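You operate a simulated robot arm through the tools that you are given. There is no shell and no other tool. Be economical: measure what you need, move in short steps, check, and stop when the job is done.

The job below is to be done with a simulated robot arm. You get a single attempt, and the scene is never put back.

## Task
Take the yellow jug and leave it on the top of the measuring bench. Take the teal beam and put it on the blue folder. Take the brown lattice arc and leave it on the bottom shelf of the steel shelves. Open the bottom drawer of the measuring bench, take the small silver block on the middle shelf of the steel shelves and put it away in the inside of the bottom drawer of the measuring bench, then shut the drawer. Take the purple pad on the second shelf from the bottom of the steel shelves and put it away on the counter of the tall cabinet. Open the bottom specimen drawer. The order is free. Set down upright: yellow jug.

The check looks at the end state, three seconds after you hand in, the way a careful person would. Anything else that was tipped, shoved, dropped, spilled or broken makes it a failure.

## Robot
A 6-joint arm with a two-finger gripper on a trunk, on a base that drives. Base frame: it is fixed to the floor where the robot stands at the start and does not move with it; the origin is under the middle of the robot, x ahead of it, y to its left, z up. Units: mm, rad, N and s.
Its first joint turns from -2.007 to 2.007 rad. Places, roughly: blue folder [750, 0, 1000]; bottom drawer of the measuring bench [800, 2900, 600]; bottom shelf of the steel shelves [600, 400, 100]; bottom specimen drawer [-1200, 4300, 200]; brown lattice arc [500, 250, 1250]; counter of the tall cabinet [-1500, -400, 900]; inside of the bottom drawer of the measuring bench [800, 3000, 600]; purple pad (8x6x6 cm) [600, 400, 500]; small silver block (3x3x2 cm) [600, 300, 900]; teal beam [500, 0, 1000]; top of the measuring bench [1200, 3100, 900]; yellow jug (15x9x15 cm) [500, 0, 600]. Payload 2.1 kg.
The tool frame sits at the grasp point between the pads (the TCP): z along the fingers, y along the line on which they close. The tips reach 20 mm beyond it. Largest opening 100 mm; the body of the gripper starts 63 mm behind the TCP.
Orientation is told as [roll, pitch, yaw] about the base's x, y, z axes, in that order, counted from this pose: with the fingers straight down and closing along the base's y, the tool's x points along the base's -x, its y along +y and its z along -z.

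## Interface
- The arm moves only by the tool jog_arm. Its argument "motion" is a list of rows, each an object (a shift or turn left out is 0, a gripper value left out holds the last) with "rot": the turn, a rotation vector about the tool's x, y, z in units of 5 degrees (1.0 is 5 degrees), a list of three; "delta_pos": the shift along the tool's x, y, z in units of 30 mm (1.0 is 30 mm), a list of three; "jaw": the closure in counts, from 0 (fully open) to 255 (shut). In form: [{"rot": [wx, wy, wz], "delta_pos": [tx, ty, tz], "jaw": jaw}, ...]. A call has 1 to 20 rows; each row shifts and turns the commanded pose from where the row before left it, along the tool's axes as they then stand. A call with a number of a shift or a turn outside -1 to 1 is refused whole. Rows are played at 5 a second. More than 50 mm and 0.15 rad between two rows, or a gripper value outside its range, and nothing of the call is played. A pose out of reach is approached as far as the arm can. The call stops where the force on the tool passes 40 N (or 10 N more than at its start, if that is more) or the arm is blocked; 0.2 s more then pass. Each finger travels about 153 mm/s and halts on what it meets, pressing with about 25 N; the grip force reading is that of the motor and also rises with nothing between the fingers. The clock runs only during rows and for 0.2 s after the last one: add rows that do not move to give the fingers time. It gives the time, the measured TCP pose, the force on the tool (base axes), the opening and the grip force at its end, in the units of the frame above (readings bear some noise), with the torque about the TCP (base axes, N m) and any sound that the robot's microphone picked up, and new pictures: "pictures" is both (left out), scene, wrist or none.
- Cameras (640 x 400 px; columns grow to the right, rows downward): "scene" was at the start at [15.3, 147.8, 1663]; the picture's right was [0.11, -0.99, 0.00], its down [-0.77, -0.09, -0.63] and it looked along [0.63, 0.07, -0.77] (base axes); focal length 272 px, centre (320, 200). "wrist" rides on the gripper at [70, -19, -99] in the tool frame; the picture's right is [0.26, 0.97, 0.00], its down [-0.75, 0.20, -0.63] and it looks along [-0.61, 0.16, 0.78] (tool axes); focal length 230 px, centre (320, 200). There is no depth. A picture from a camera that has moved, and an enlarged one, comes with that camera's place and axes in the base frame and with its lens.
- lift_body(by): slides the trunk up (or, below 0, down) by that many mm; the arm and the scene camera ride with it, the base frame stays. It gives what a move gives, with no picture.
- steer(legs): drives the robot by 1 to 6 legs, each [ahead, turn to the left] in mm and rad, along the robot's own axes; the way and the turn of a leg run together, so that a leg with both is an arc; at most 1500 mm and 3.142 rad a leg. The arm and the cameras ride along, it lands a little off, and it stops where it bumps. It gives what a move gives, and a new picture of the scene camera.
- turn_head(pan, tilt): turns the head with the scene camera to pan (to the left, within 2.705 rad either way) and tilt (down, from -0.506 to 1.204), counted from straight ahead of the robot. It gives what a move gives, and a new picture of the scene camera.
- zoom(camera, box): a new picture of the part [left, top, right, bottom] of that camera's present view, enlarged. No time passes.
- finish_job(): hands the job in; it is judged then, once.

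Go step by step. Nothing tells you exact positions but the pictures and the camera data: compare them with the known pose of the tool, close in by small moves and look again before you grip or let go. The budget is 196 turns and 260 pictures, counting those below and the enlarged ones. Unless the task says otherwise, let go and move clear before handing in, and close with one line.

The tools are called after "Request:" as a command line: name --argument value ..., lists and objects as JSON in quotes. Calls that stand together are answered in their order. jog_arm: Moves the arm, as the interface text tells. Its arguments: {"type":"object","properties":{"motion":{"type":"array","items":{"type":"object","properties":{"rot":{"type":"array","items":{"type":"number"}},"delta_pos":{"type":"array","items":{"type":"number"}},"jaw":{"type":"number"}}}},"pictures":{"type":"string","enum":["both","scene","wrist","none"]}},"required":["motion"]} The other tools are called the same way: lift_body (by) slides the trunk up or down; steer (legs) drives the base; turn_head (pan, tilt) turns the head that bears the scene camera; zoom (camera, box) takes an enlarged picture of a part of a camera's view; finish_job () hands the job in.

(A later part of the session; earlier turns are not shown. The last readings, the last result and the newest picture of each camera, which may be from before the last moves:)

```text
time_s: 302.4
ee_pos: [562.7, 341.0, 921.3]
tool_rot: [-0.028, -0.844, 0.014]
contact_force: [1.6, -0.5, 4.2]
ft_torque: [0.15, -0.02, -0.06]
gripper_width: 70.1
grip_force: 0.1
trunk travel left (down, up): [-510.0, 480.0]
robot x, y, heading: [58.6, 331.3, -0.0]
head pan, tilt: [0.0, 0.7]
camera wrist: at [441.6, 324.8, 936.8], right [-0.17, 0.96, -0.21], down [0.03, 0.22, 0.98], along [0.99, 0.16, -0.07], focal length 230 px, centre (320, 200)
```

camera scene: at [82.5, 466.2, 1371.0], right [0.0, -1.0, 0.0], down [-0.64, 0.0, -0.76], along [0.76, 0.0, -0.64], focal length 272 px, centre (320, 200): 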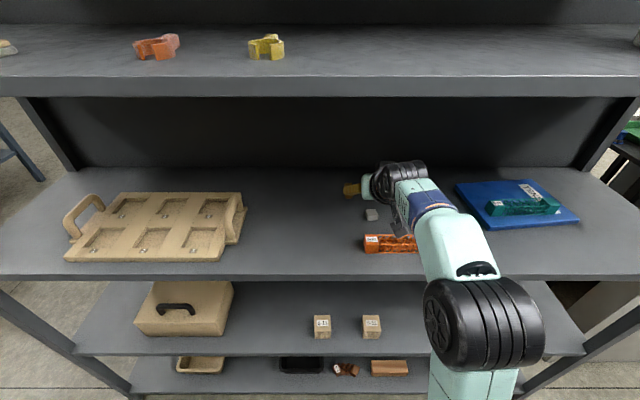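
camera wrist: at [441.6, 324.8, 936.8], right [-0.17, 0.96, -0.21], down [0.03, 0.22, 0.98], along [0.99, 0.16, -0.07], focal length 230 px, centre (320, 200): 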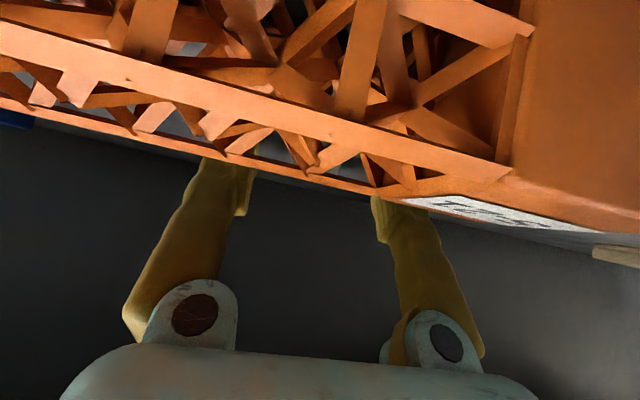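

The tips just touch the shelf, and the camera sits just over the orange beam. I'll close on the block.

Request:
jog_arm --motion '[{"jaw": 130}, {"jaw": 180}, {"jaw": 255}, {"jaw": 255}]' --pictures "none"

Request:
lift_body --by 40

Request:
jog_arm --motion '[{"delta_pos": [0, 0, 0]}]'

```text
time_s: 303.4
ee_pos: [561.5, 341.8, 921.4]
tool_rot: [-0.031, -0.841, 0.016]
contact_force: [0.4, 0.7, 2.1]
ft_torque: [-0.04, -0.05, 0.01]
gripper_width: 24.6
grip_force: 24.7
trunk travel left (down, up): [-510.0, 480.0]
robot x, y, heading: [53.6, 326.1, -0.004]
head pan, tilt: [0.0, 0.7]
```

```text
time_s: 304.2
ee_pos: [561.4, 341.2, 961.1]
tool_rot: [-0.029, -0.839, 0.015]
contact_force: [-0.6, -0.3, -0.1]
ft_torque: [0.01, -0.02, 0.01]
gripper_width: 24.6
grip_force: 24.4
trunk travel left (down, up): [-550.0, 440.0]
robot x, y, heading: [59.2, 327.2, 0.003]
head pan, tilt: [0.0, 0.7]
```

```text
time_s: 304.6
ee_pos: [562.9, 342.3, 961.2]
tool_rot: [-0.029, -0.84, 0.015]
contact_force: [-1.0, 0.1, -0.2]
ft_torque: [-0.01, 0.04, 0.02]
gripper_width: 24.8
grip_force: 25.1
trunk travel left (down, up): [-550.0, 440.0]
robot x, y, heading: [56.8, 328.8, -0.001]
head pan, tilt: [0.0, 0.7]
camera scene: at [81.8, 466.2, 1353.0], right [0.0, -1.0, 0.0], down [-0.64, 0.0, -0.76], along [0.76, 0.0, -0.64], focal length 272 px, centre (320, 200)
camera wrist: at [441.7, 324.8, 976.3], right [-0.17, 0.96, -0.21], down [0.03, 0.22, 0.98], along [0.99, 0.16, -0.07], focal length 230 px, centre (320, 200)
```

scene: 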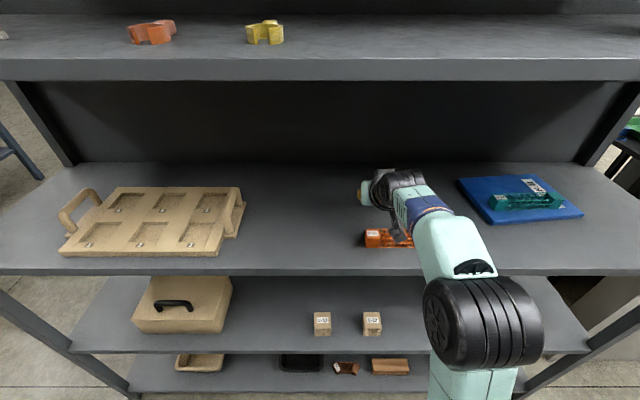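
wrist: 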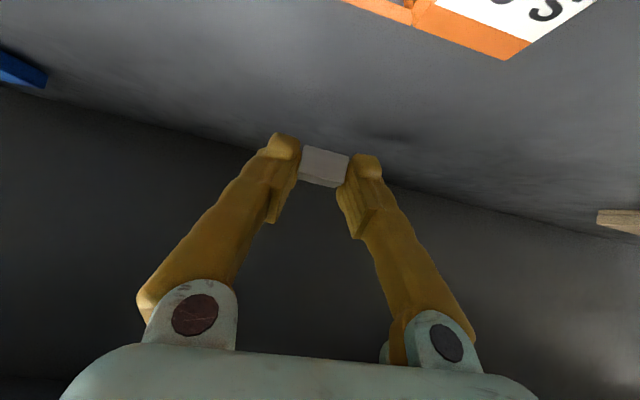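

The block is held at the tips. I'll raise slightly, back out and drive to the bench.

Request:
lift_body --by 30

Request:
steer --legs '[[-395, 0], [0, 1.5708], [1500, 0]]'

Request:
steer --legs '[[30, 0], [0, -1.5708], [1070, 0], [0, 1.5708]]'

```text
time_s: 305.4
ee_pos: [562.8, 341.3, 991.9]
tool_rot: [-0.028, -0.841, 0.015]
contact_force: [-0.1, 0.3, -0.6]
ft_torque: [0.02, -0.01, 0.01]
gripper_width: 24.5
grip_force: 24.8
trunk travel left (down, up): [-580.0, 410.0]
robot x, y, heading: [59.4, 327.6, 0.003]
head pan, tilt: [0.0, 0.7]
```

```text
time_s: 318.8
ee_pos: [-334.1, 2345.3, 992.1]
tool_rot: [-0.028, -0.84, 1.571]
contact_force: [0.8, -0.1, -0.6]
ft_torque: [-0.02, -0.02, 0.01]
gripper_width: 24.5
grip_force: 25.0
trunk travel left (down, up): [-580.0, 410.0]
robot x, y, heading: [-332.8, 1844.4, 1.551]
head pan, tilt: [0.0, 0.7]
camera scene: at [-468.3, 1867.3, 1383.0], right [1.0, -0.02, 0.0], down [-0.01, -0.64, -0.76], along [0.01, 0.76, -0.64], focal length 272 px, centre (320, 200)
```

scene: 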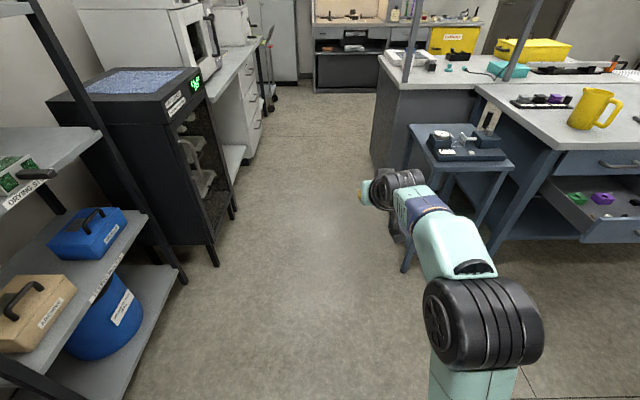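

```text
time_s: 332.4
ee_pos: [750.1, 2341.2, 990.2]
tool_rot: [-0.026, -0.837, 1.555]
contact_force: [-0.3, 0.0, -1.2]
ft_torque: [-0.01, 0.01, -0.03]
gripper_width: 24.4
grip_force: 25.1
trunk travel left (down, up): [-580.0, 410.0]
robot x, y, heading: [745.5, 1835.1, 1.542]
head pan, tilt: [0.0, 0.7]
camera scene: at [609.2, 1864.7, 1383.0], right [1.0, -0.03, 0.0], down [-0.02, -0.64, -0.76], along [0.02, 0.76, -0.64], focal length 272 px, centre (320, 200)
```

scene: 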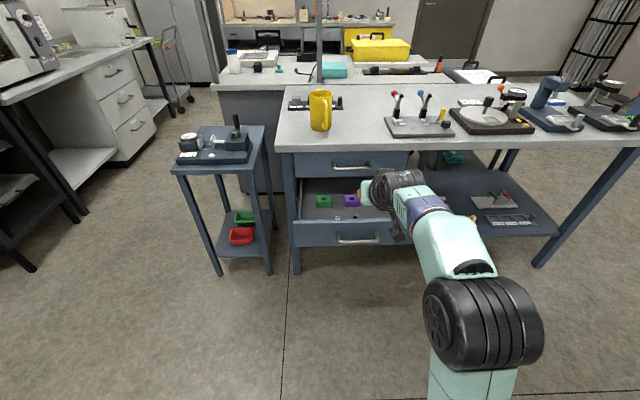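

I'm at the bench. I'll zoom into the drawer for a free spot.

Request:
zoom --camera "scene" --box '[280, 150, 440, 260]'

```text
3.64 times, centred on (360, 205) of scene
camera zoom: at [609.2, 1864.7, 1383.0], right [1.0, -0.03, 0.0], down [-0.02, -0.64, -0.76], along [0.02, 0.76, -0.64], focal length 988 px, centre (174, 182)
```

zoom: 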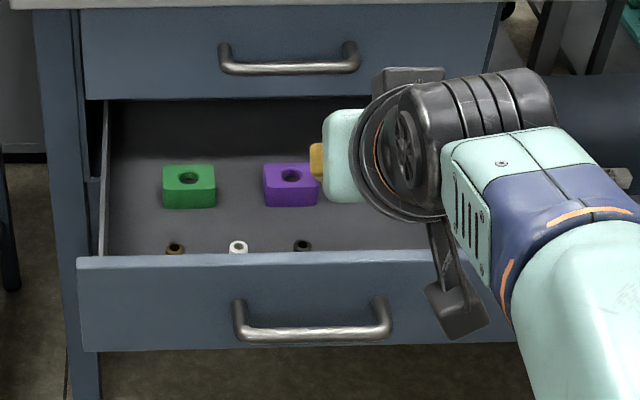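

The drawer holds two blocks and some small rings, and the right half is hidden. I'll steepen the tool to ~23° so it can reach into the drawer, and look with the wrist camera.

Request:
jog_arm --motion '[{"rot": [0, 1, 0], "delta_pos": [0.85, 0, 0]}, {"rot": [0, 1, 0], "delta_pos": [0.85, 0, 0]}, {"rot": [0, 1, 0], "delta_pos": [0.85, 0, 0]}, {"rot": [0, 1, 0], "delta_pos": [0.85, 0, 0]}, {"rot": [0, 1, 0], "delta_pos": [0.85, 0, 0]}, {"delta_pos": [-0.3, 0, 0.9]}, {"delta_pos": [-0.3, 0, 0.9]}]' --pictures "none"

Request:
steer --legs '[[190, 0]]'

Request:
jog_arm --motion '[{"delta_pos": [0, 0, 0]}]' --pictures "wrist"

```text
time_s: 334.0
ee_pos: [750.4, 2279.8, 871.1]
tool_rot: [-0.02, -0.402, 1.543]
contact_force: [-1.0, 0.1, -0.8]
ft_torque: [-0.03, 0.0, 0.01]
gripper_width: 24.7
grip_force: 25.5
trunk travel left (down, up): [-580.0, 410.0]
robot x, y, heading: [747.8, 1831.9, 1.536]
head pan, tilt: [0.0, 0.7]
```

```text
time_s: 335.6
ee_pos: [753.5, 2471.8, 870.4]
tool_rot: [-0.022, -0.403, 1.549]
contact_force: [0.5, 0.1, -1.0]
ft_torque: [-0.01, 0.0, -0.05]
gripper_width: 24.5
grip_force: 24.7
trunk travel left (down, up): [-580.0, 410.0]
robot x, y, heading: [754.5, 2027.3, 1.543]
head pan, tilt: [0.0, 0.7]
camera scene: at [614.7, 2055.9, 1383.0], right [1.0, -0.03, 0.0], down [-0.02, -0.64, -0.76], along [0.02, 0.76, -0.64], focal length 272 px, centre (320, 200)
```

scene: 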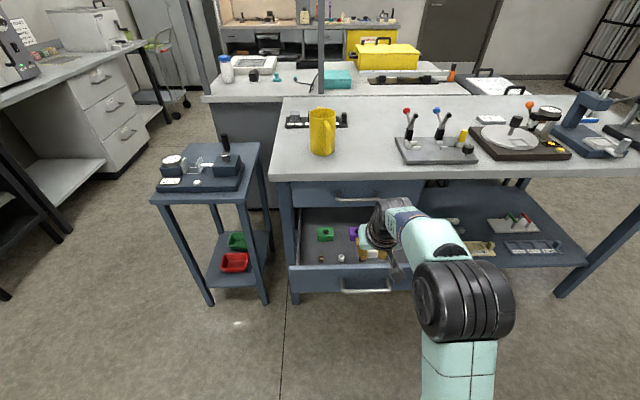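

```text
time_s: 336.0
ee_pos: [754.8, 2470.7, 870.5]
tool_rot: [-0.02, -0.404, 1.549]
contact_force: [0.0, 0.5, -0.5]
ft_torque: [-0.01, 0.0, -0.02]
gripper_width: 24.4
grip_force: 24.9
trunk travel left (down, up): [-580.0, 410.0]
robot x, y, heading: [754.7, 2028.6, 1.546]
head pan, tilt: [0.0, 0.7]
camera wrist: at [767.7, 2368.6, 935.4], right [-0.97, -0.21, -0.12], down [-0.2, 0.45, 0.87], along [-0.13, 0.87, -0.48], focal length 230 px, centre (320, 200)
```

wrist: 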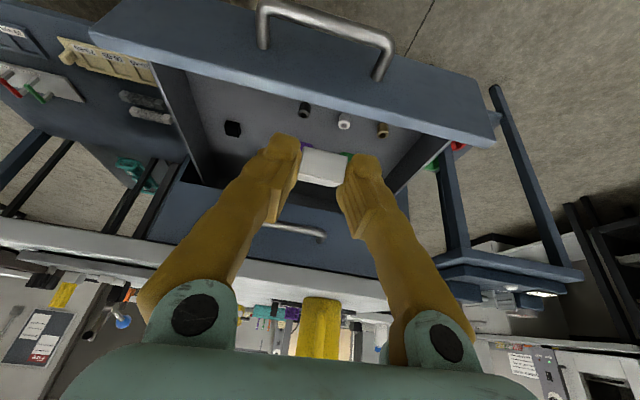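

There's free floor at about (840, 2640), right of the rings. I'll shift right 85 mm and drive ahead 163 mm.

Request:
jog_arm --motion '[{"delta_pos": [0, -0.95, 0]}, {"delta_pos": [0, -0.95, 0]}, {"delta_pos": [0, -0.95, 0]}]' --pictures "none"

Request:
steer --legs '[[160, 0]]'

Request:
lift_body --by -130

Request:
jog_arm --motion '[{"delta_pos": [0, 0, 0]}]'

```text
time_s: 336.8
ee_pos: [840.0, 2469.0, 871.2]
tool_rot: [-0.019, -0.405, 1.548]
contact_force: [0.8, 0.4, -0.8]
ft_torque: [0.05, 0.03, -0.01]
gripper_width: 24.3
grip_force: 25.0
trunk travel left (down, up): [-580.0, 410.0]
robot x, y, heading: [755.1, 2028.2, 1.545]
head pan, tilt: [0.0, 0.7]
```

```text
time_s: 338.2
ee_pos: [843.8, 2629.9, 870.0]
tool_rot: [-0.02, -0.403, 1.547]
contact_force: [-0.7, -0.3, -0.3]
ft_torque: [-0.03, -0.01, 0.01]
gripper_width: 24.5
grip_force: 25.7
trunk travel left (down, up): [-580.0, 410.0]
robot x, y, heading: [761.9, 2186.8, 1.542]
head pan, tilt: [0.0, 0.7]
camera scene: at [619.2, 2216.0, 1383.0], right [1.0, -0.03, 0.0], down [-0.02, -0.64, -0.76], along [0.02, 0.76, -0.64], focal length 272 px, centre (320, 200)
```

scene: 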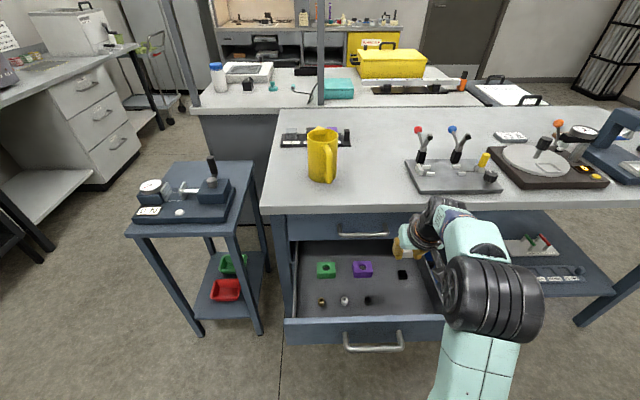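

```text
time_s: 339.8
ee_pos: [844.3, 2628.9, 740.5]
tool_rot: [-0.02, -0.406, 1.546]
contact_force: [-0.3, 0.3, 0.5]
ft_torque: [0.03, -0.05, -0.01]
gripper_width: 24.7
grip_force: 25.3
trunk travel left (down, up): [-450.0, 540.0]
robot x, y, heading: [759.5, 2186.9, 1.543]
head pan, tilt: [0.0, 0.7]
```

```text
time_s: 340.2
ee_pos: [843.4, 2628.2, 740.6]
tool_rot: [-0.023, -0.403, 1.545]
contact_force: [-0.3, 0.0, -0.8]
ft_torque: [0.02, -0.01, 0.01]
gripper_width: 24.5
grip_force: 25.1
trunk travel left (down, up): [-450.0, 540.0]
robot x, y, heading: [760.5, 2187.1, 1.542]
head pan, tilt: [0.0, 0.7]
camera scene: at [619.3, 2215.2, 1253.1], right [1.0, -0.03, 0.0], down [-0.02, -0.64, -0.76], along [0.02, 0.76, -0.64], focal length 272 px, centre (320, 200)
camera wrist: at [857.5, 2526.6, 805.5], right [-0.97, -0.21, -0.12], down [-0.2, 0.45, 0.87], along [-0.13, 0.87, -0.48], focal length 230 px, centre (320, 200)
```

scene: 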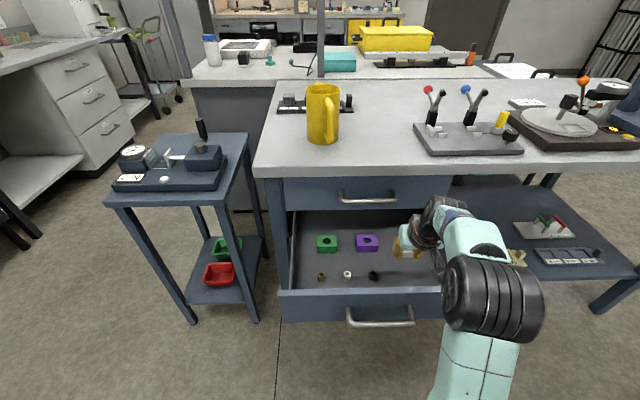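
wrist: 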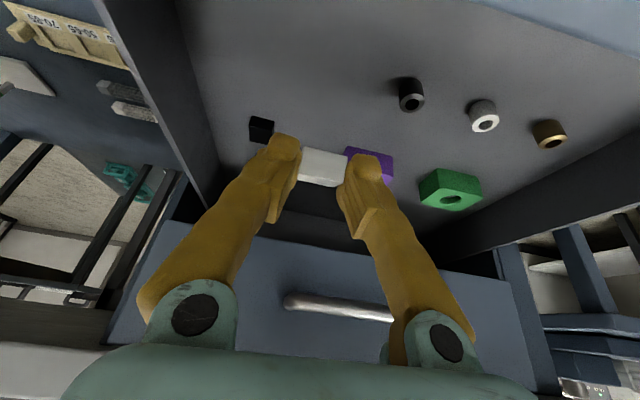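

Everything's clear. I'll lower 80 mm and then feel for the floor.

Request:
lift_body --by -80

Request:
jog_arm --motion '[{"delta_pos": [0.04, 0, 0.09]}, {"delta_pos": [0.04, 0, 0.09]}, {"delta_pos": [0.04, 0, 0.09]}, {"delta_pos": [0.04, 0, 0.09]}, {"delta_pos": [0.04, 0, 0.09]}, {"delta_pos": [0.04, 0, 0.09]}, {"delta_pos": [0.04, 0, 0.09]}, {"delta_pos": [0.04, 0, 0.09]}, {"delta_pos": [0.04, 0, 0.09]}, {"delta_pos": [0.04, 0, 0.09]}]' --pictures "wrist"

```text
time_s: 341.4
ee_pos: [843.9, 2629.1, 660.1]
tool_rot: [-0.021, -0.405, 1.545]
contact_force: [-0.6, -0.2, -1.0]
ft_torque: [0.04, 0.0, 0.02]
gripper_width: 24.3
grip_force: 24.8
trunk travel left (down, up): [-370.0, 620.0]
robot x, y, heading: [758.7, 2186.6, 1.542]
head pan, tilt: [0.0, 0.7]
```

```text
time_s: 343.6
ee_pos: [844.1, 2627.6, 633.1]
tool_rot: [-0.02, -0.41, 1.544]
contact_force: [1.1, 0.1, 23.4]
ft_torque: [0.37, 0.02, -0.03]
gripper_width: 24.5
grip_force: 24.7
trunk travel left (down, up): [-370.0, 620.0]
robot x, y, heading: [760.1, 2186.8, 1.547]
head pan, tilt: [0.0, 0.7]
camera wrist: at [857.6, 2524.6, 697.6], right [-0.97, -0.2, -0.12], down [-0.2, 0.44, 0.87], along [-0.12, 0.87, -0.47], focal length 230 px, centre (320, 200)
```

wrist: 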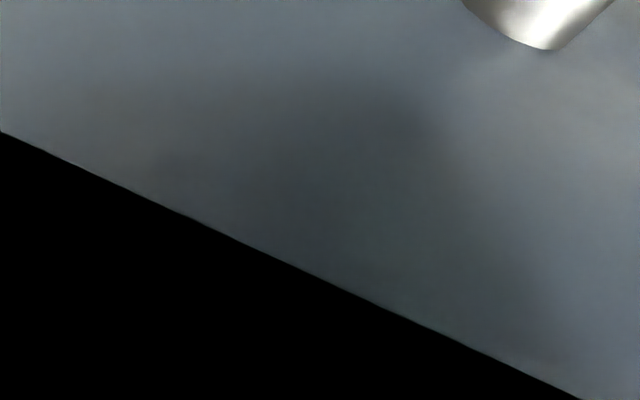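

The upward 23 N force indicates floor contact at z≈612. I'll open a little and rise straight up.

Request:
jog_arm --motion '[{"delta_pos": [-0.01, 0, -0.03], "jaw": 170}, {"jaw": 140}, {"jaw": 130}, {"jaw": 130}]' --pictures "none"

Request:
lift_body --by 150

Request:
jog_arm --motion '[{"delta_pos": [0, 0, 0]}]' --pictures "wrist"

```text
time_s: 344.6
ee_pos: [845.0, 2627.3, 634.8]
tool_rot: [-0.019, -0.409, 1.544]
contact_force: [10.7, 0.8, 22.9]
ft_torque: [-0.03, 0.39, -0.05]
gripper_width: 40.3
grip_force: 0.1
trunk travel left (down, up): [-370.0, 620.0]
robot x, y, heading: [759.7, 2186.6, 1.542]
head pan, tilt: [0.0, 0.7]
```

```text
time_s: 346.3
ee_pos: [845.3, 2628.9, 782.7]
tool_rot: [-0.021, -0.405, 1.546]
contact_force: [-1.5, -0.7, 0.2]
ft_torque: [0.02, 0.02, -0.03]
gripper_width: 48.9
grip_force: 0.0
trunk travel left (down, up): [-520.0, 470.0]
robot x, y, heading: [760.0, 2187.3, 1.546]
head pan, tilt: [0.0, 0.7]
```

```text
time_s: 346.7
ee_pos: [845.2, 2628.8, 782.0]
tool_rot: [-0.02, -0.404, 1.545]
contact_force: [0.0, 0.2, -0.6]
ft_torque: [0.05, -0.01, 0.0]
gripper_width: 48.9
grip_force: 0.1
trunk travel left (down, up): [-520.0, 470.0]
robot x, y, heading: [760.5, 2186.9, 1.546]
head pan, tilt: [0.0, 0.7]
camera wrist: at [858.3, 2526.3, 846.9], right [-0.97, -0.21, -0.12], down [-0.2, 0.45, 0.87], along [-0.12, 0.87, -0.48], focal length 230 px, centre (320, 200)
```

wrist: 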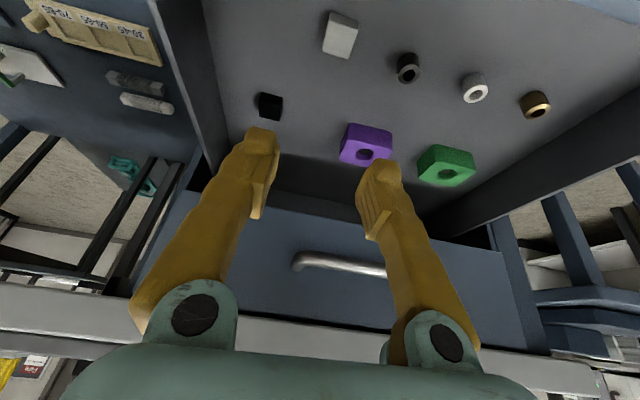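

The silver block is inside the drawer. I'll back off and set the tool level with the fingers shut, to push the drawer closed.

Request:
steer --legs '[[-330, 0]]'

Request:
jog_arm --motion '[{"rot": [0, -1, 0], "delta_pos": [-0.87, 0.24, 0], "jaw": 255}, {"rot": [0, -1, 0], "delta_pos": [-0.87, 0.24, 0]}, {"rot": [0, -1, 0], "delta_pos": [-0.87, 0.24, 0]}, {"rot": [0, -1, 0], "delta_pos": [-0.87, 0.24, 0]}, {"rot": [0, -1, 0], "delta_pos": [-0.87, 0.24, 0]}, {"rot": [0, -1, 0], "delta_pos": [-0.87, 0.24, 0]}, {"rot": [0, -1, 0], "delta_pos": [-0.87, 0.24, 0]}, {"rot": [0, -1, 0], "delta_pos": [-0.87, 0.24, 0]}, {"rot": [0, -1, 0], "delta_pos": [-0.87, 0.24, 0]}, {"rot": [0, -1, 0], "delta_pos": [-0.87, 0.24, 0]}, {"rot": [0, -1, 0], "delta_pos": [-0.87, 0.24, 0]}, {"rot": [0, -1, 0], "delta_pos": [-0.87, 0.24, 0]}, {"rot": [0, -1, 0], "delta_pos": [-0.87, 0.24, 0]}]' --pictures "scene"

```text
time_s: 348.9
ee_pos: [833.8, 2296.3, 781.6]
tool_rot: [-0.021, -0.404, 1.55]
contact_force: [-0.3, -0.5, 0.2]
ft_torque: [0.01, 0.0, -0.04]
gripper_width: 49.2
grip_force: 0.0
trunk travel left (down, up): [-520.0, 470.0]
robot x, y, heading: [751.5, 1851.0, 1.553]
head pan, tilt: [0.0, 0.7]
camera scene: at [610.3, 1881.7, 1323.0], right [1.0, -0.03, 0.0], down [-0.02, -0.64, -0.77], along [0.02, 0.77, -0.64], focal length 272 px, centre (320, 200)
```

scene: 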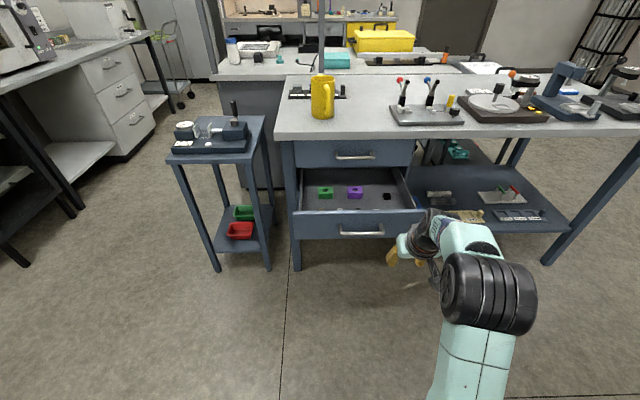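

```text
time_s: 351.7
ee_pos: [742.0, 2493.6, 1037.4]
tool_rot: [-0.499, -1.537, 2.039]
contact_force: [-1.6, -0.1, 0.9]
ft_torque: [-0.01, 0.0, 0.02]
gripper_width: 0.0
grip_force: 24.9
trunk travel left (down, up): [-520.0, 470.0]
robot x, y, heading: [747.8, 1856.7, 1.546]
head pan, tilt: [0.0, 0.7]
camera scene: at [609.9, 1882.2, 1323.0], right [1.0, -0.03, 0.0], down [-0.02, -0.64, -0.76], along [0.02, 0.76, -0.64], focal length 272 px, centre (320, 200)
```

scene: 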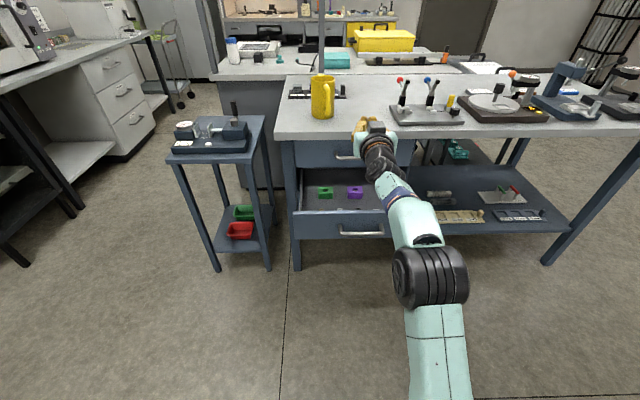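

I'll back off 80 mm, lower 340 mm to just above the handle on the panel face, and check.

Request:
steer --legs '[[-90, 0]]'

Request:
lift_body --by -338

Request:
jog_arm --motion '[{"delta_pos": [0, 0, 0]}]'

```text
time_s: 352.8
ee_pos: [741.9, 2398.9, 1039.9]
tool_rot: [-0.542, -1.534, 2.083]
contact_force: [0.7, 0.1, -0.3]
ft_torque: [-0.02, 0.02, -0.01]
gripper_width: 0.0
grip_force: 24.8
trunk travel left (down, up): [-520.0, 470.0]
robot x, y, heading: [746.4, 1758.6, 1.543]
head pan, tilt: [0.0, 0.7]
camera scene: at [607.8, 1787.8, 1323.0], right [1.0, -0.03, 0.0], down [-0.02, -0.64, -0.77], along [0.02, 0.77, -0.64], focal length 272 px, centre (320, 200)
```

scene: 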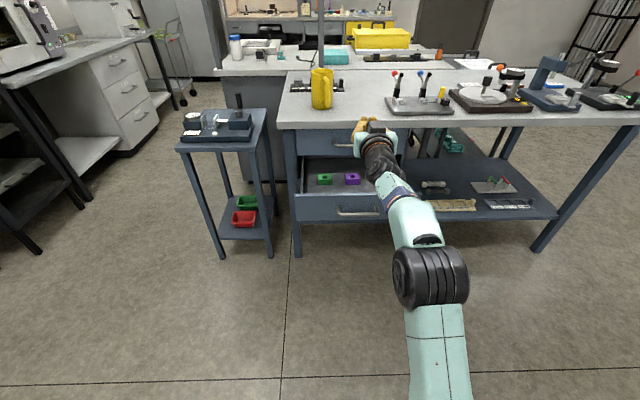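

```text
time_s: 356.1
ee_pos: [741.7, 2399.5, 700.7]
tool_rot: [-0.532, -1.534, 2.074]
contact_force: [-0.4, -0.6, -1.0]
ft_torque: [-0.01, 0.01, -0.01]
gripper_width: 0.2
grip_force: 25.0
trunk travel left (down, up): [-182.0, 808.0]
robot x, y, heading: [749.0, 1758.9, 1.55]
head pan, tilt: [0.0, 0.7]
```

```text
time_s: 356.5
ee_pos: [741.2, 2398.9, 699.4]
tool_rot: [-0.532, -1.535, 2.07]
contact_force: [-0.5, -0.3, 0.0]
ft_torque: [-0.02, 0.03, 0.01]
gripper_width: 0.0
grip_force: 24.9
trunk travel left (down, up): [-182.0, 808.0]
robot x, y, heading: [746.9, 1761.3, 1.543]
head pan, tilt: [0.0, 0.7]
camera scene: at [607.9, 1788.5, 985.0], right [1.0, -0.03, 0.0], down [-0.02, -0.64, -0.76], along [0.02, 0.76, -0.64], focal length 272 px, centre (320, 200)
camera wrist: at [757.4, 2298.7, 635.1], right [-0.96, 0.02, -0.28], down [-0.23, -0.6, 0.77], along [-0.15, 0.8, 0.58], focal length 230 px, centre (320, 200)
```

scene: 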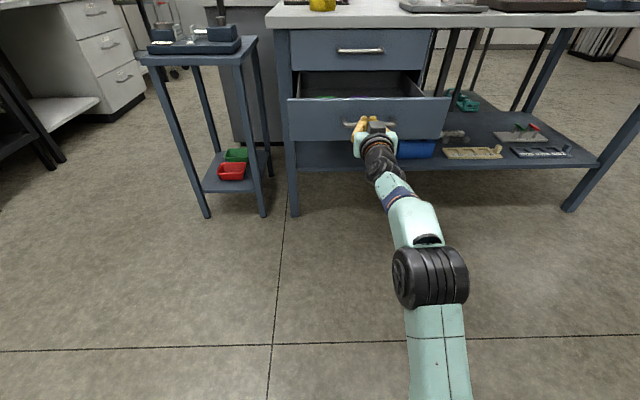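
wrist: 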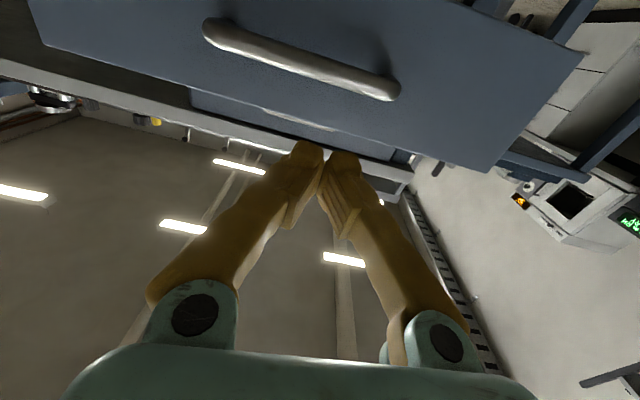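

The fingertips face the panel above the handle. I'll push by driving ahead 340 mm.

Request:
steer --legs '[[340, 0.01]]'

```text
time_s: 358.8
ee_pos: [745.5, 2737.5, 700.8]
tool_rot: [-0.531, -1.533, 2.074]
contact_force: [0.3, -0.9, 0.0]
ft_torque: [0.01, -0.03, 0.0]
gripper_width: 0.1
grip_force: 24.9
trunk travel left (down, up): [-182.0, 808.0]
robot x, y, heading: [754.1, 2099.8, 1.545]
head pan, tilt: [0.0, 0.7]
camera scene: at [615.6, 2125.9, 985.0], right [1.0, -0.02, 0.0], down [-0.01, -0.64, -0.76], along [0.02, 0.76, -0.64], focal length 272 px, centre (320, 200)
```

scene: 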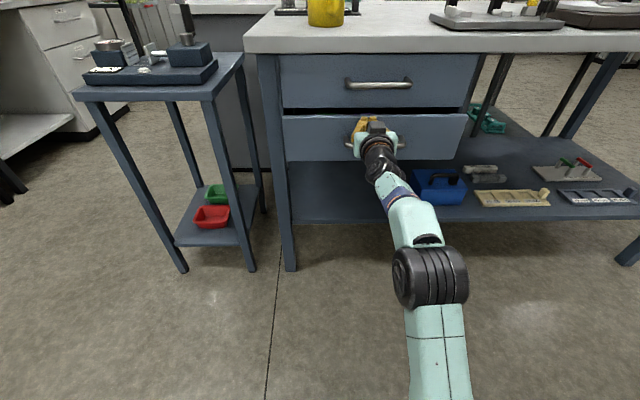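

Almost closed. I'll push the last ~35 mm with arm steps so it stops on force.

Request:
jog_arm --motion '[{"delta_pos": [0, 0, 0.3]}, {"delta_pos": [0, 0, 0.3]}, {"delta_pos": [0, 0, 0.3]}, {"delta_pos": [0, 0, 0.2]}, {"delta_pos": [0, 0, 0.2]}, {"delta_pos": [0, 0, 0.2]}, {"delta_pos": [0, 0, 0.2]}]'

```text
time_s: 360.4
ee_pos: [752.0, 2766.6, 697.2]
tool_rot: [-0.567, -1.537, 2.092]
contact_force: [-0.2, 0.0, 0.0]
ft_torque: [-0.02, -0.02, 0.01]
gripper_width: 0.3
grip_force: 24.9
out of reach, approached as far as the arm can: row 2, 3, 5, 6, 7
trunk travel left (down, up): [-182.0, 808.0]
robot x, y, heading: [757.3, 2095.9, 1.546]
head pan, tilt: [0.0, 0.7]
camera scene: at [615.6, 2126.0, 985.0], right [1.0, -0.02, 0.0], down [-0.01, -0.64, -0.76], along [0.02, 0.76, -0.64], focal length 272 px, centre (320, 200)
camera wrist: at [766.0, 2666.2, 631.9], right [-0.96, 0.04, -0.28], down [-0.24, -0.6, 0.76], along [-0.14, 0.8, 0.58], focal length 230 px, centre (320, 200)
```

scene: 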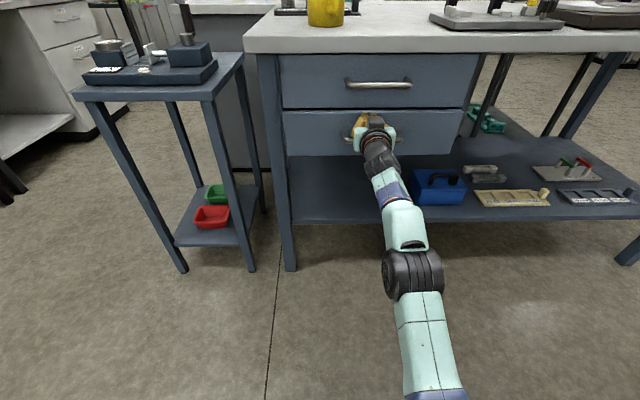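
wrist: 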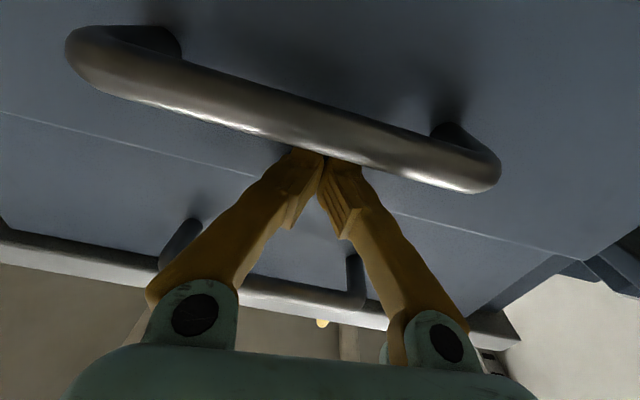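

It looks almost flush. I'll nudge ahead 12 mm to seat it.

Request:
steer --legs '[[14, 0]]'

Request:
zoom --camera "scene" --box '[240, 30, 500, 200]'

```text
time_s: 361.1
ee_pos: [751.2, 2781.8, 698.6]
tool_rot: [-0.565, -1.536, 2.095]
contact_force: [0.0, -0.1, -0.4]
ft_torque: [-0.01, 0.01, 0.01]
gripper_width: 0.0
grip_force: 25.3
trunk travel left (down, up): [-182.0, 808.0]
robot x, y, heading: [753.6, 2114.3, 1.548]
head pan, tilt: [0.0, 0.7]
camera scene: at [615.9, 2139.7, 985.0], right [1.0, -0.02, 0.0], down [-0.01, -0.64, -0.76], along [0.02, 0.76, -0.64], focal length 272 px, centre (320, 200)
```

scene: 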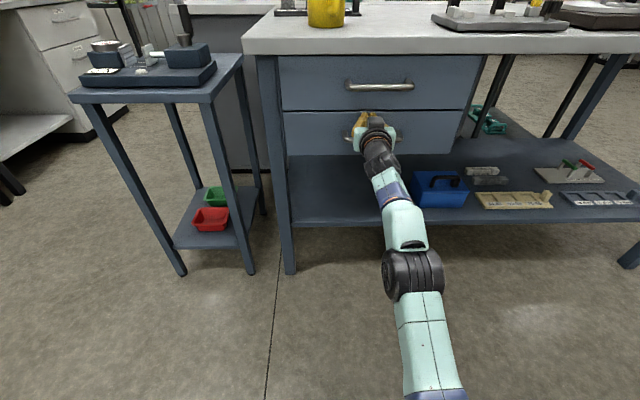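

```text
2.35 times, centred on (370, 115) of scene
camera zoom: at [615.9, 2139.7, 985.0], right [1.0, -0.02, 0.0], down [-0.01, -0.64, -0.76], along [0.02, 0.76, -0.64], focal length 639 px, centre (202, 400)
```

zoom: 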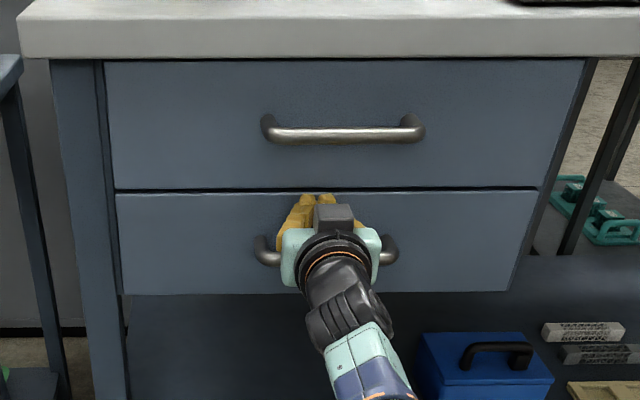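

Request:
steer --legs '[[14, 0]]'

Request:
jog_arm --motion '[{"delta_pos": [0, 0, 0]}]' --pictures "wrist"

```text
time_s: 361.9
ee_pos: [751.2, 2783.8, 699.2]
tool_rot: [-0.552, -1.534, 2.078]
contact_force: [0.0, -18.7, -0.6]
ft_torque: [0.15, 0.0, 0.11]
gripper_width: 0.0
grip_force: 25.1
trunk travel left (down, up): [-182.0, 808.0]
robot x, y, heading: [752.7, 2114.3, 1.55]
head pan, tilt: [0.0, 0.7]
stopped in leg 1: the force on the tool passed its limit at 74 N (the readings are from after the stop); the commanded pose is now the measured one
camera scene: at [616.0, 2142.3, 985.1], right [1.0, -0.02, 0.0], down [-0.01, -0.64, -0.77], along [0.02, 0.77, -0.64], focal length 272 px, centre (320, 200)
```

scene: 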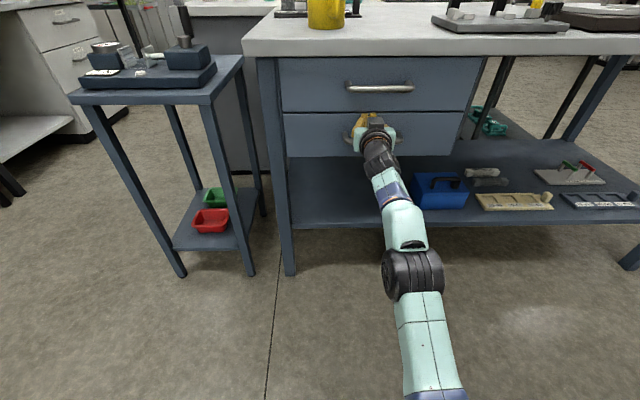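

```text
time_s: 362.3
ee_pos: [750.9, 2783.7, 698.8]
tool_rot: [-0.555, -1.536, 2.077]
contact_force: [-0.4, -18.9, 0.1]
ft_torque: [0.14, -0.04, 0.15]
gripper_width: 0.0
grip_force: 25.4
trunk travel left (down, up): [-182.0, 808.0]
robot x, y, heading: [755.5, 2116.2, 1.557]
head pan, tilt: [0.0, 0.7]
camera wrist: at [765.8, 2683.4, 633.4], right [-0.96, 0.04, -0.28], down [-0.24, -0.6, 0.77], along [-0.14, 0.8, 0.58], focal length 230 px, centre (320, 200)
```

wrist: 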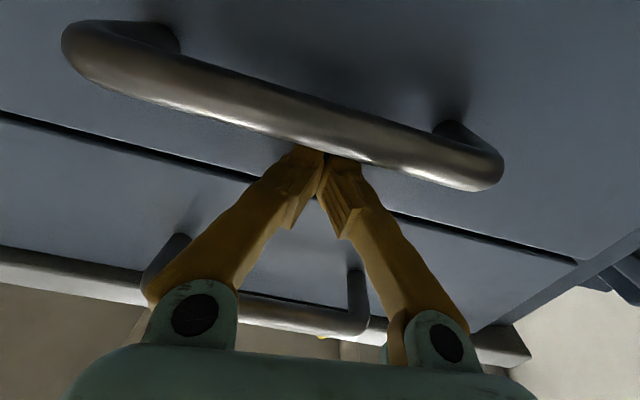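

The drawer is firmly shut (it stopped on 74 N). Last job is the bottom specimen drawer, so I'll back off and fold the arm.

Request:
steer --legs '[[-260, 0]]'

Request:
jog_arm --motion '[{"delta_pos": [0, 0, -1]}, {"delta_pos": [0, 0, -1]}, {"delta_pos": [0, 0, -1]}, {"delta_pos": [0, 0, -1]}, {"rot": [0, 1, 0], "delta_pos": [0.8, 0, 0]}, {"rot": [0, 1, 0], "delta_pos": [0.8, 0, 0]}, {"rot": [0, 1, 0], "delta_pos": [0.8, 0, 0]}, {"rot": [0, 1, 0], "delta_pos": [0.8, 0, 0]}, {"rot": [0, 1, 0], "delta_pos": [0.8, 0, 0]}, {"rot": [0, 1, 0], "delta_pos": [0.8, 0, 0]}, {"rot": [0, 1, 0], "delta_pos": [0.8, 0, 0]}, {"rot": [0, 1, 0], "delta_pos": [0.8, 0, 0]}]' --pictures "none"

Request:
turn_head --pan 0.8 --tilt 0.3

```text
time_s: 364.1
ee_pos: [745.8, 2527.7, 696.0]
tool_rot: [-0.497, -1.53, 2.024]
contact_force: [0.6, 0.8, 0.2]
ft_torque: [-0.01, -0.02, 0.0]
gripper_width: 0.1
grip_force: 25.0
trunk travel left (down, up): [-182.0, 808.0]
robot x, y, heading: [755.9, 1858.5, 1.556]
head pan, tilt: [0.0, 0.7]
camera scene: at [610.8, 1886.4, 985.0], right [1.0, -0.02, 0.0], down [-0.01, -0.64, -0.76], along [0.02, 0.76, -0.64], focal length 272 px, centre (320, 200)
```

scene: 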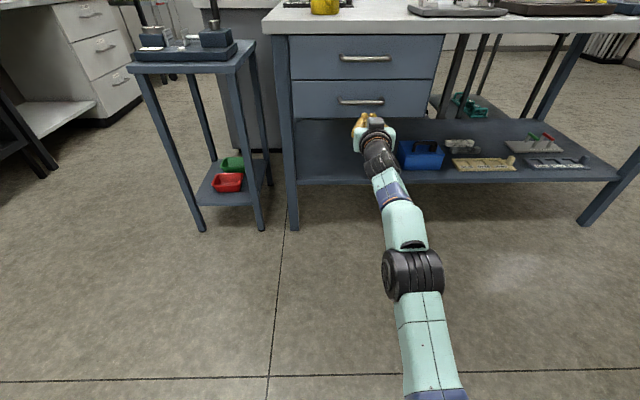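

```text
time_s: 366.8
ee_pos: [741.4, 2344.4, 523.1]
tool_rot: [-0.029, -0.836, 1.547]
contact_force: [-0.6, 0.5, 0.2]
ft_torque: [0.0, -0.01, 0.01]
gripper_width: 0.0
grip_force: 25.1
out of reach, approached as far as the arm can: row 1, 2
trunk travel left (down, up): [-182.0, 808.0]
robot x, y, heading: [751.1, 1856.9, 1.554]
head pan, tilt: [0.0, 0.7]
```

```text
time_s: 367.9
ee_pos: [741.4, 2344.8, 523.7]
tool_rot: [-0.028, -0.837, 1.546]
contact_force: [0.5, 0.4, -0.8]
ft_torque: [0.0, -0.02, -0.03]
gripper_width: 0.1
grip_force: 25.4
trunk travel left (down, up): [-182.0, 808.0]
robot x, y, heading: [753.8, 1864.3, 1.553]
head pan, tilt: [0.799, 0.3]
camera scene: at [543.6, 1867.9, 1021.1], right [0.71, 0.7, 0.0], down [0.21, -0.21, -0.96], along [-0.67, 0.68, -0.3], focal length 272 px, centre (320, 200)
```

scene: 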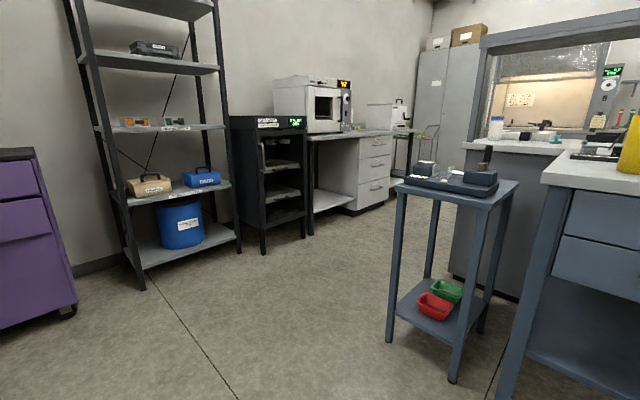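

The three-drawer unit is on the white bench, with the bottom handle around (−1030, 4355, 210). I'll drive round via the aisle at x≈−400.

Request:
steer --legs '[[0, 1.585], [1165, 0], [0, -1.571], [1300, 0]]'

Request:
turn_head --pan 0.35 --tilt 0.45

```text
time_s: 387.7
ee_pos: [-351.6, 3685.3, 522.7]
tool_rot: [-0.027, -0.837, 1.511]
contact_force: [-0.7, 0.1, 0.0]
ft_torque: [-0.03, 0.04, -0.01]
gripper_width: 0.2
grip_force: 24.9
trunk travel left (down, up): [-182.0, 808.0]
robot x, y, heading: [-359.4, 3202.3, 1.516]
head pan, tilt: [0.799, 0.3]
camera scene: at [-566.9, 3215.6, 1021.1], right [0.74, 0.68, 0.0], down [0.2, -0.22, -0.96], along [-0.65, 0.7, -0.3], focal length 272 px, centre (320, 200)
```

scene: 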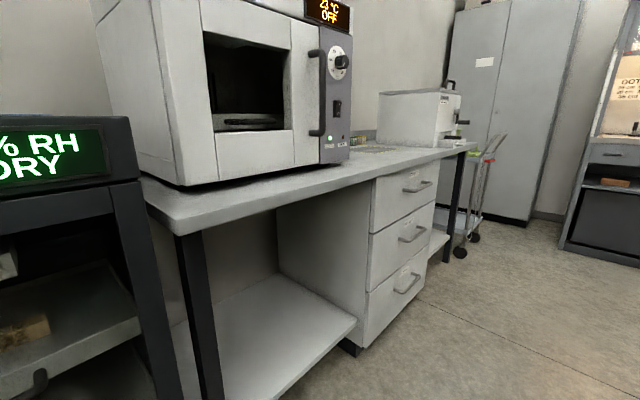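

```text
time_s: 388.6
ee_pos: [-352.0, 3685.5, 522.4]
tool_rot: [-0.029, -0.838, 1.509]
contact_force: [-0.2, -0.4, -0.4]
ft_torque: [0.01, 0.02, -0.01]
gripper_width: 0.0
grip_force: 25.2
trunk travel left (down, up): [-182.0, 808.0]
robot x, y, heading: [-364.1, 3200.3, 1.519]
head pan, tilt: [0.351, 0.45]
camera scene: at [-530.5, 3234.8, 1007.2], right [0.96, 0.29, 0.0], down [0.13, -0.42, -0.9], along [-0.26, 0.86, -0.44], focal length 272 px, centre (320, 200)
```

scene: 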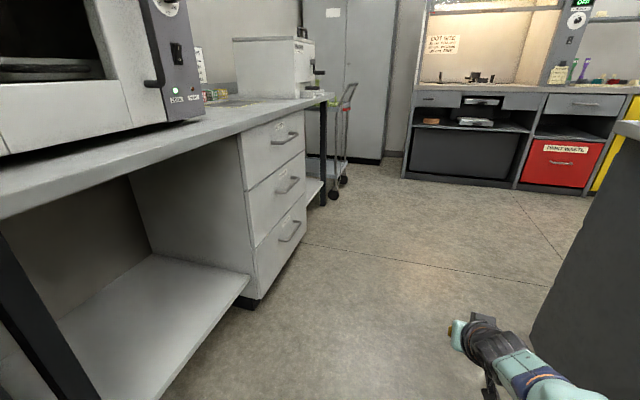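

The bottom handle is at about (−1005, 4292, 264), along y, with the drawer facing +x. I'll set the tool level and rolled here, where there's space.

Request:
jog_arm --motion '[{"rot": [0, -1, 0], "delta_pos": [-0.87, 0, 0], "jaw": 0}, {"rot": [0, -1, 0], "delta_pos": [-0.87, 0, 0]}, {"rot": [0, -1, 0], "delta_pos": [-0.87, 0, 0]}, {"rot": [0, -1, 0], "delta_pos": [-0.87, 0, 0]}, {"rot": [0, -1, 0], "delta_pos": [-0.87, 0, 0]}, {"rot": [0, -1, 0], "delta_pos": [-0.87, 0, 0]}, {"rot": [0, -1, 0], "delta_pos": [-0.87, 0, 0]}, {"rot": [0, -1, 0], "delta_pos": [-0.87, 0, 0]}, {"rot": [0, -0.5, 0], "delta_pos": [-0.4, 0, 0]}]' --pictures "none"

Request:
jog_arm --motion '[{"rot": [0, 0, 1]}, {"rot": [0, 0, 1]}, {"rot": [0, 0, 1]}, {"rot": [0, 0, 1]}, {"rot": [0, 0, 1]}, {"rot": [0, 0, 1]}, {"rot": [0, 0, 1]}, {"rot": [0, 0, 1]}, {"rot": [0, 0, 1]}, {"rot": [0, 0, 1]}, {"rot": [0, 0, 1]}, {"rot": [0, 0, 1]}, {"rot": [0, 0, 1]}, {"rot": [0, 0, 1]}, {"rot": [0, 0, 1]}, {"rot": [0, 0, 1]}, {"rot": [0, 0, 1]}, {"rot": [0, 0, 1]}]' --pictures "none"

Request:
lift_body --by -170

Request:
jog_arm --motion '[{"delta_pos": [0, -1, 0]}, {"delta_pos": [0, -1, 0]}, {"delta_pos": [0, -1, 0]}, {"delta_pos": [0, -1, 0]}]'

```text
time_s: 390.6
ee_pos: [-350.2, 3769.3, 721.3]
tool_rot: [-2.032, -1.55, -2.764]
contact_force: [-0.5, -1.4, -0.3]
ft_torque: [0.03, 0.01, -0.03]
gripper_width: 100.0
grip_force: 0.0
trunk travel left (down, up): [-182.0, 808.0]
robot x, y, heading: [-360.6, 3200.8, 1.516]
head pan, tilt: [0.351, 0.45]
```

```text
time_s: 394.4
ee_pos: [-349.7, 3769.8, 722.1]
tool_rot: [1.58, -0.016, -0.081]
contact_force: [-0.2, -0.5, 0.3]
ft_torque: [0.0, 0.05, 0.0]
gripper_width: 100.0
grip_force: 0.0
trunk travel left (down, up): [-182.0, 808.0]
robot x, y, heading: [-362.1, 3198.3, 1.518]
head pan, tilt: [0.351, 0.45]
```

```text
time_s: 396.3
ee_pos: [-348.4, 3769.8, 550.8]
tool_rot: [1.579, -0.019, -0.082]
contact_force: [0.1, 0.3, 0.5]
ft_torque: [-0.01, -0.03, 0.03]
gripper_width: 100.2
grip_force: 0.1
trunk travel left (down, up): [-12.0, 978.0]
robot x, y, heading: [-359.1, 3199.7, 1.509]
head pan, tilt: [0.351, 0.45]
```

```text
time_s: 397.3
ee_pos: [-346.1, 3772.9, 429.6]
tool_rot: [1.579, -0.02, -0.081]
contact_force: [-0.2, 0.1, 0.0]
ft_torque: [0.0, 0.0, -0.01]
gripper_width: 99.6
grip_force: 0.2
trunk travel left (down, up): [-12.0, 978.0]
robot x, y, heading: [-363.9, 3202.7, 1.519]
head pan, tilt: [0.351, 0.45]
camera scene: at [-530.4, 3234.7, 837.2], right [0.96, 0.29, 0.0], down [0.13, -0.42, -0.9], along [-0.26, 0.86, -0.44], focal length 272 px, centre (320, 200)
camera wrist: at [-423.8, 3680.5, 409.5], right [-0.28, 0.01, 0.96], down [0.69, -0.69, 0.21], along [0.67, 0.72, 0.18], focal length 230 px, centre (320, 200)
```

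scene: 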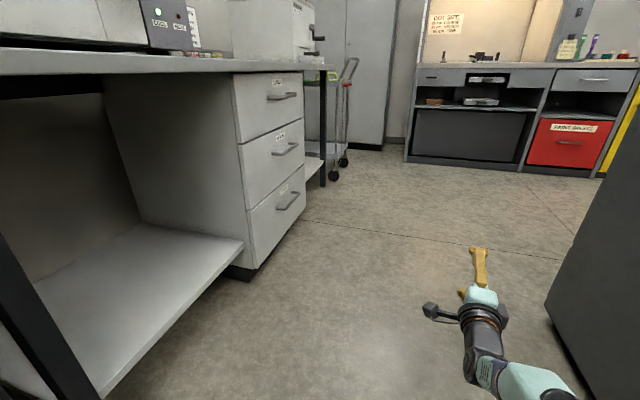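
wrist: 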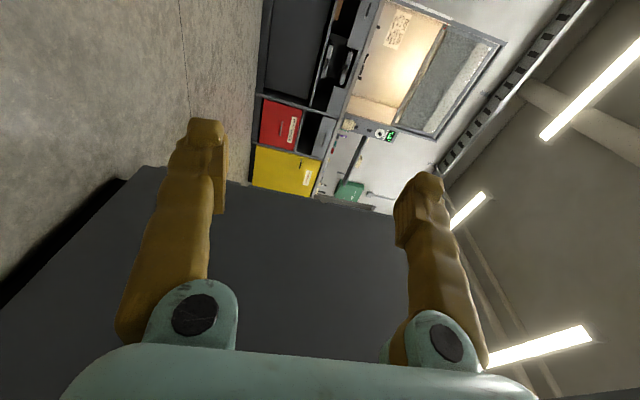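

The tool is ready. I'll drive up the aisle and turn left to face the drawer, keeping the tips short of the handle.

Request:
steer --legs '[[0, 0.03], [1050, 0], [0, 1.595]]'

Request:
turn_head --pan 0.0 --tilt 0.7

Request:
jog_arm --motion '[{"delta_pos": [0, -1, 0]}, {"delta_pos": [0, -1, 0]}, {"delta_pos": [0, -1, 0]}, {"delta_pos": [0, -1, 0]}]'

```text
time_s: 407.0
ee_pos: [-898.0, 4224.8, 430.5]
tool_rot: [1.579, -0.02, 1.548]
contact_force: [0.4, -0.2, -0.5]
ft_torque: [0.0, -0.02, 0.02]
gripper_width: 100.0
grip_force: 0.0
trunk travel left (down, up): [-12.0, 978.0]
robot x, y, heading: [-324.9, 4246.5, -3.139]
head pan, tilt: [0.351, 0.45]
camera scene: at [-351.5, 4072.9, 837.2], right [-0.35, 0.94, 0.0], down [0.41, 0.15, -0.9], along [-0.84, -0.31, -0.44], focal length 272 px, centre (320, 200)
```

scene: 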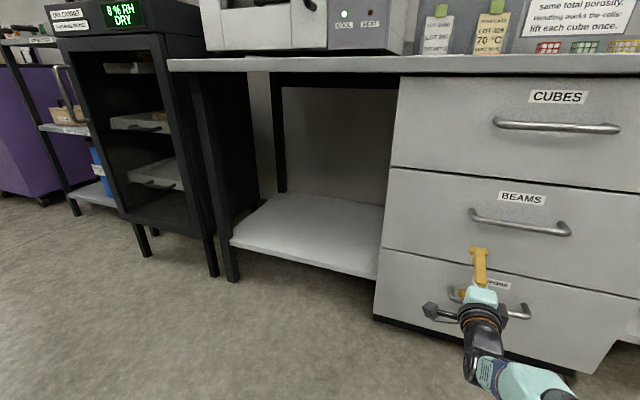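

```text
time_s: 407.9
ee_pos: [-897.2, 4224.6, 429.7]
tool_rot: [1.579, -0.018, 1.549]
contact_force: [0.9, -0.6, -0.1]
ft_torque: [-0.01, -0.02, -0.01]
gripper_width: 100.1
grip_force: 0.2
trunk travel left (down, up): [-12.0, 978.0]
robot x, y, heading: [-324.2, 4243.4, -3.138]
head pan, tilt: [0.0, 0.7]
camera scene: at [-350.2, 4104.5, 815.1], right [0.0, 1.0, 0.0], down [0.64, 0.0, -0.77], along [-0.77, 0.0, -0.64], focal length 272 px, centre (320, 200)
```

scene: 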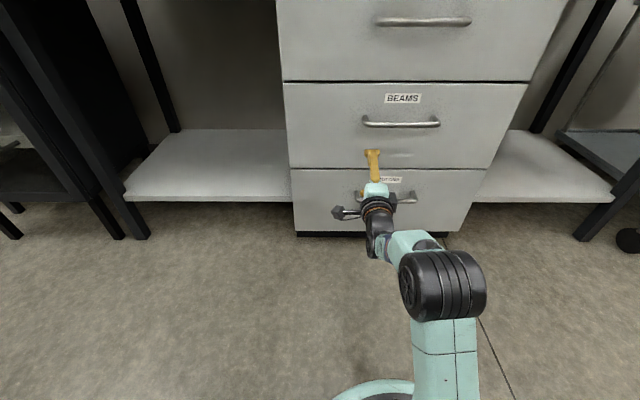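

```text
time_s: 408.9
ee_pos: [-899.3, 4227.3, 311.5]
tool_rot: [1.581, -0.019, 1.549]
contact_force: [-0.2, 0.6, -0.9]
ft_torque: [-0.02, -0.06, 0.02]
gripper_width: 100.0
grip_force: 0.1
trunk travel left (down, up): [-12.0, 978.0]
robot x, y, heading: [-326.0, 4243.6, -3.139]
head pan, tilt: [0.0, 0.7]
camera scene: at [-350.2, 4104.6, 815.0], right [0.0, 1.0, 0.0], down [0.64, 0.0, -0.76], along [-0.76, 0.0, -0.64], focal length 272 px, centre (320, 200)
camera wrist: at [-802.4, 4156.9, 290.6], right [0.0, -0.28, 0.96], down [0.65, 0.73, 0.21], along [-0.76, 0.62, 0.18], focal length 230 px, centre (320, 200)
```

scene: 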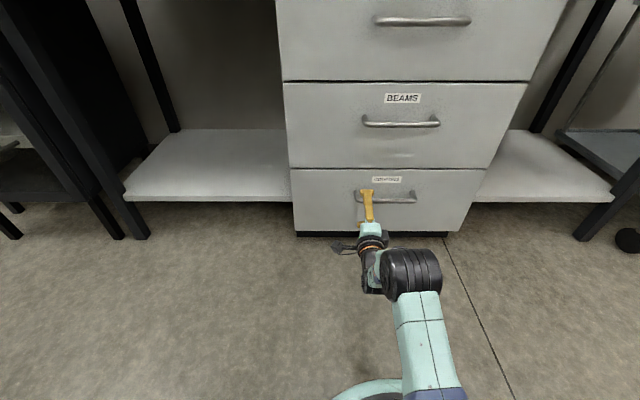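
wrist: 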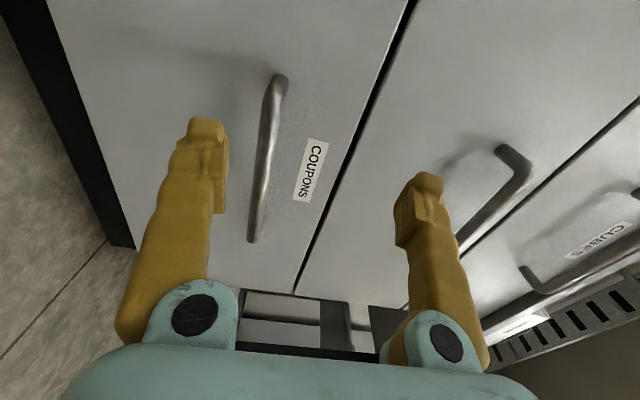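

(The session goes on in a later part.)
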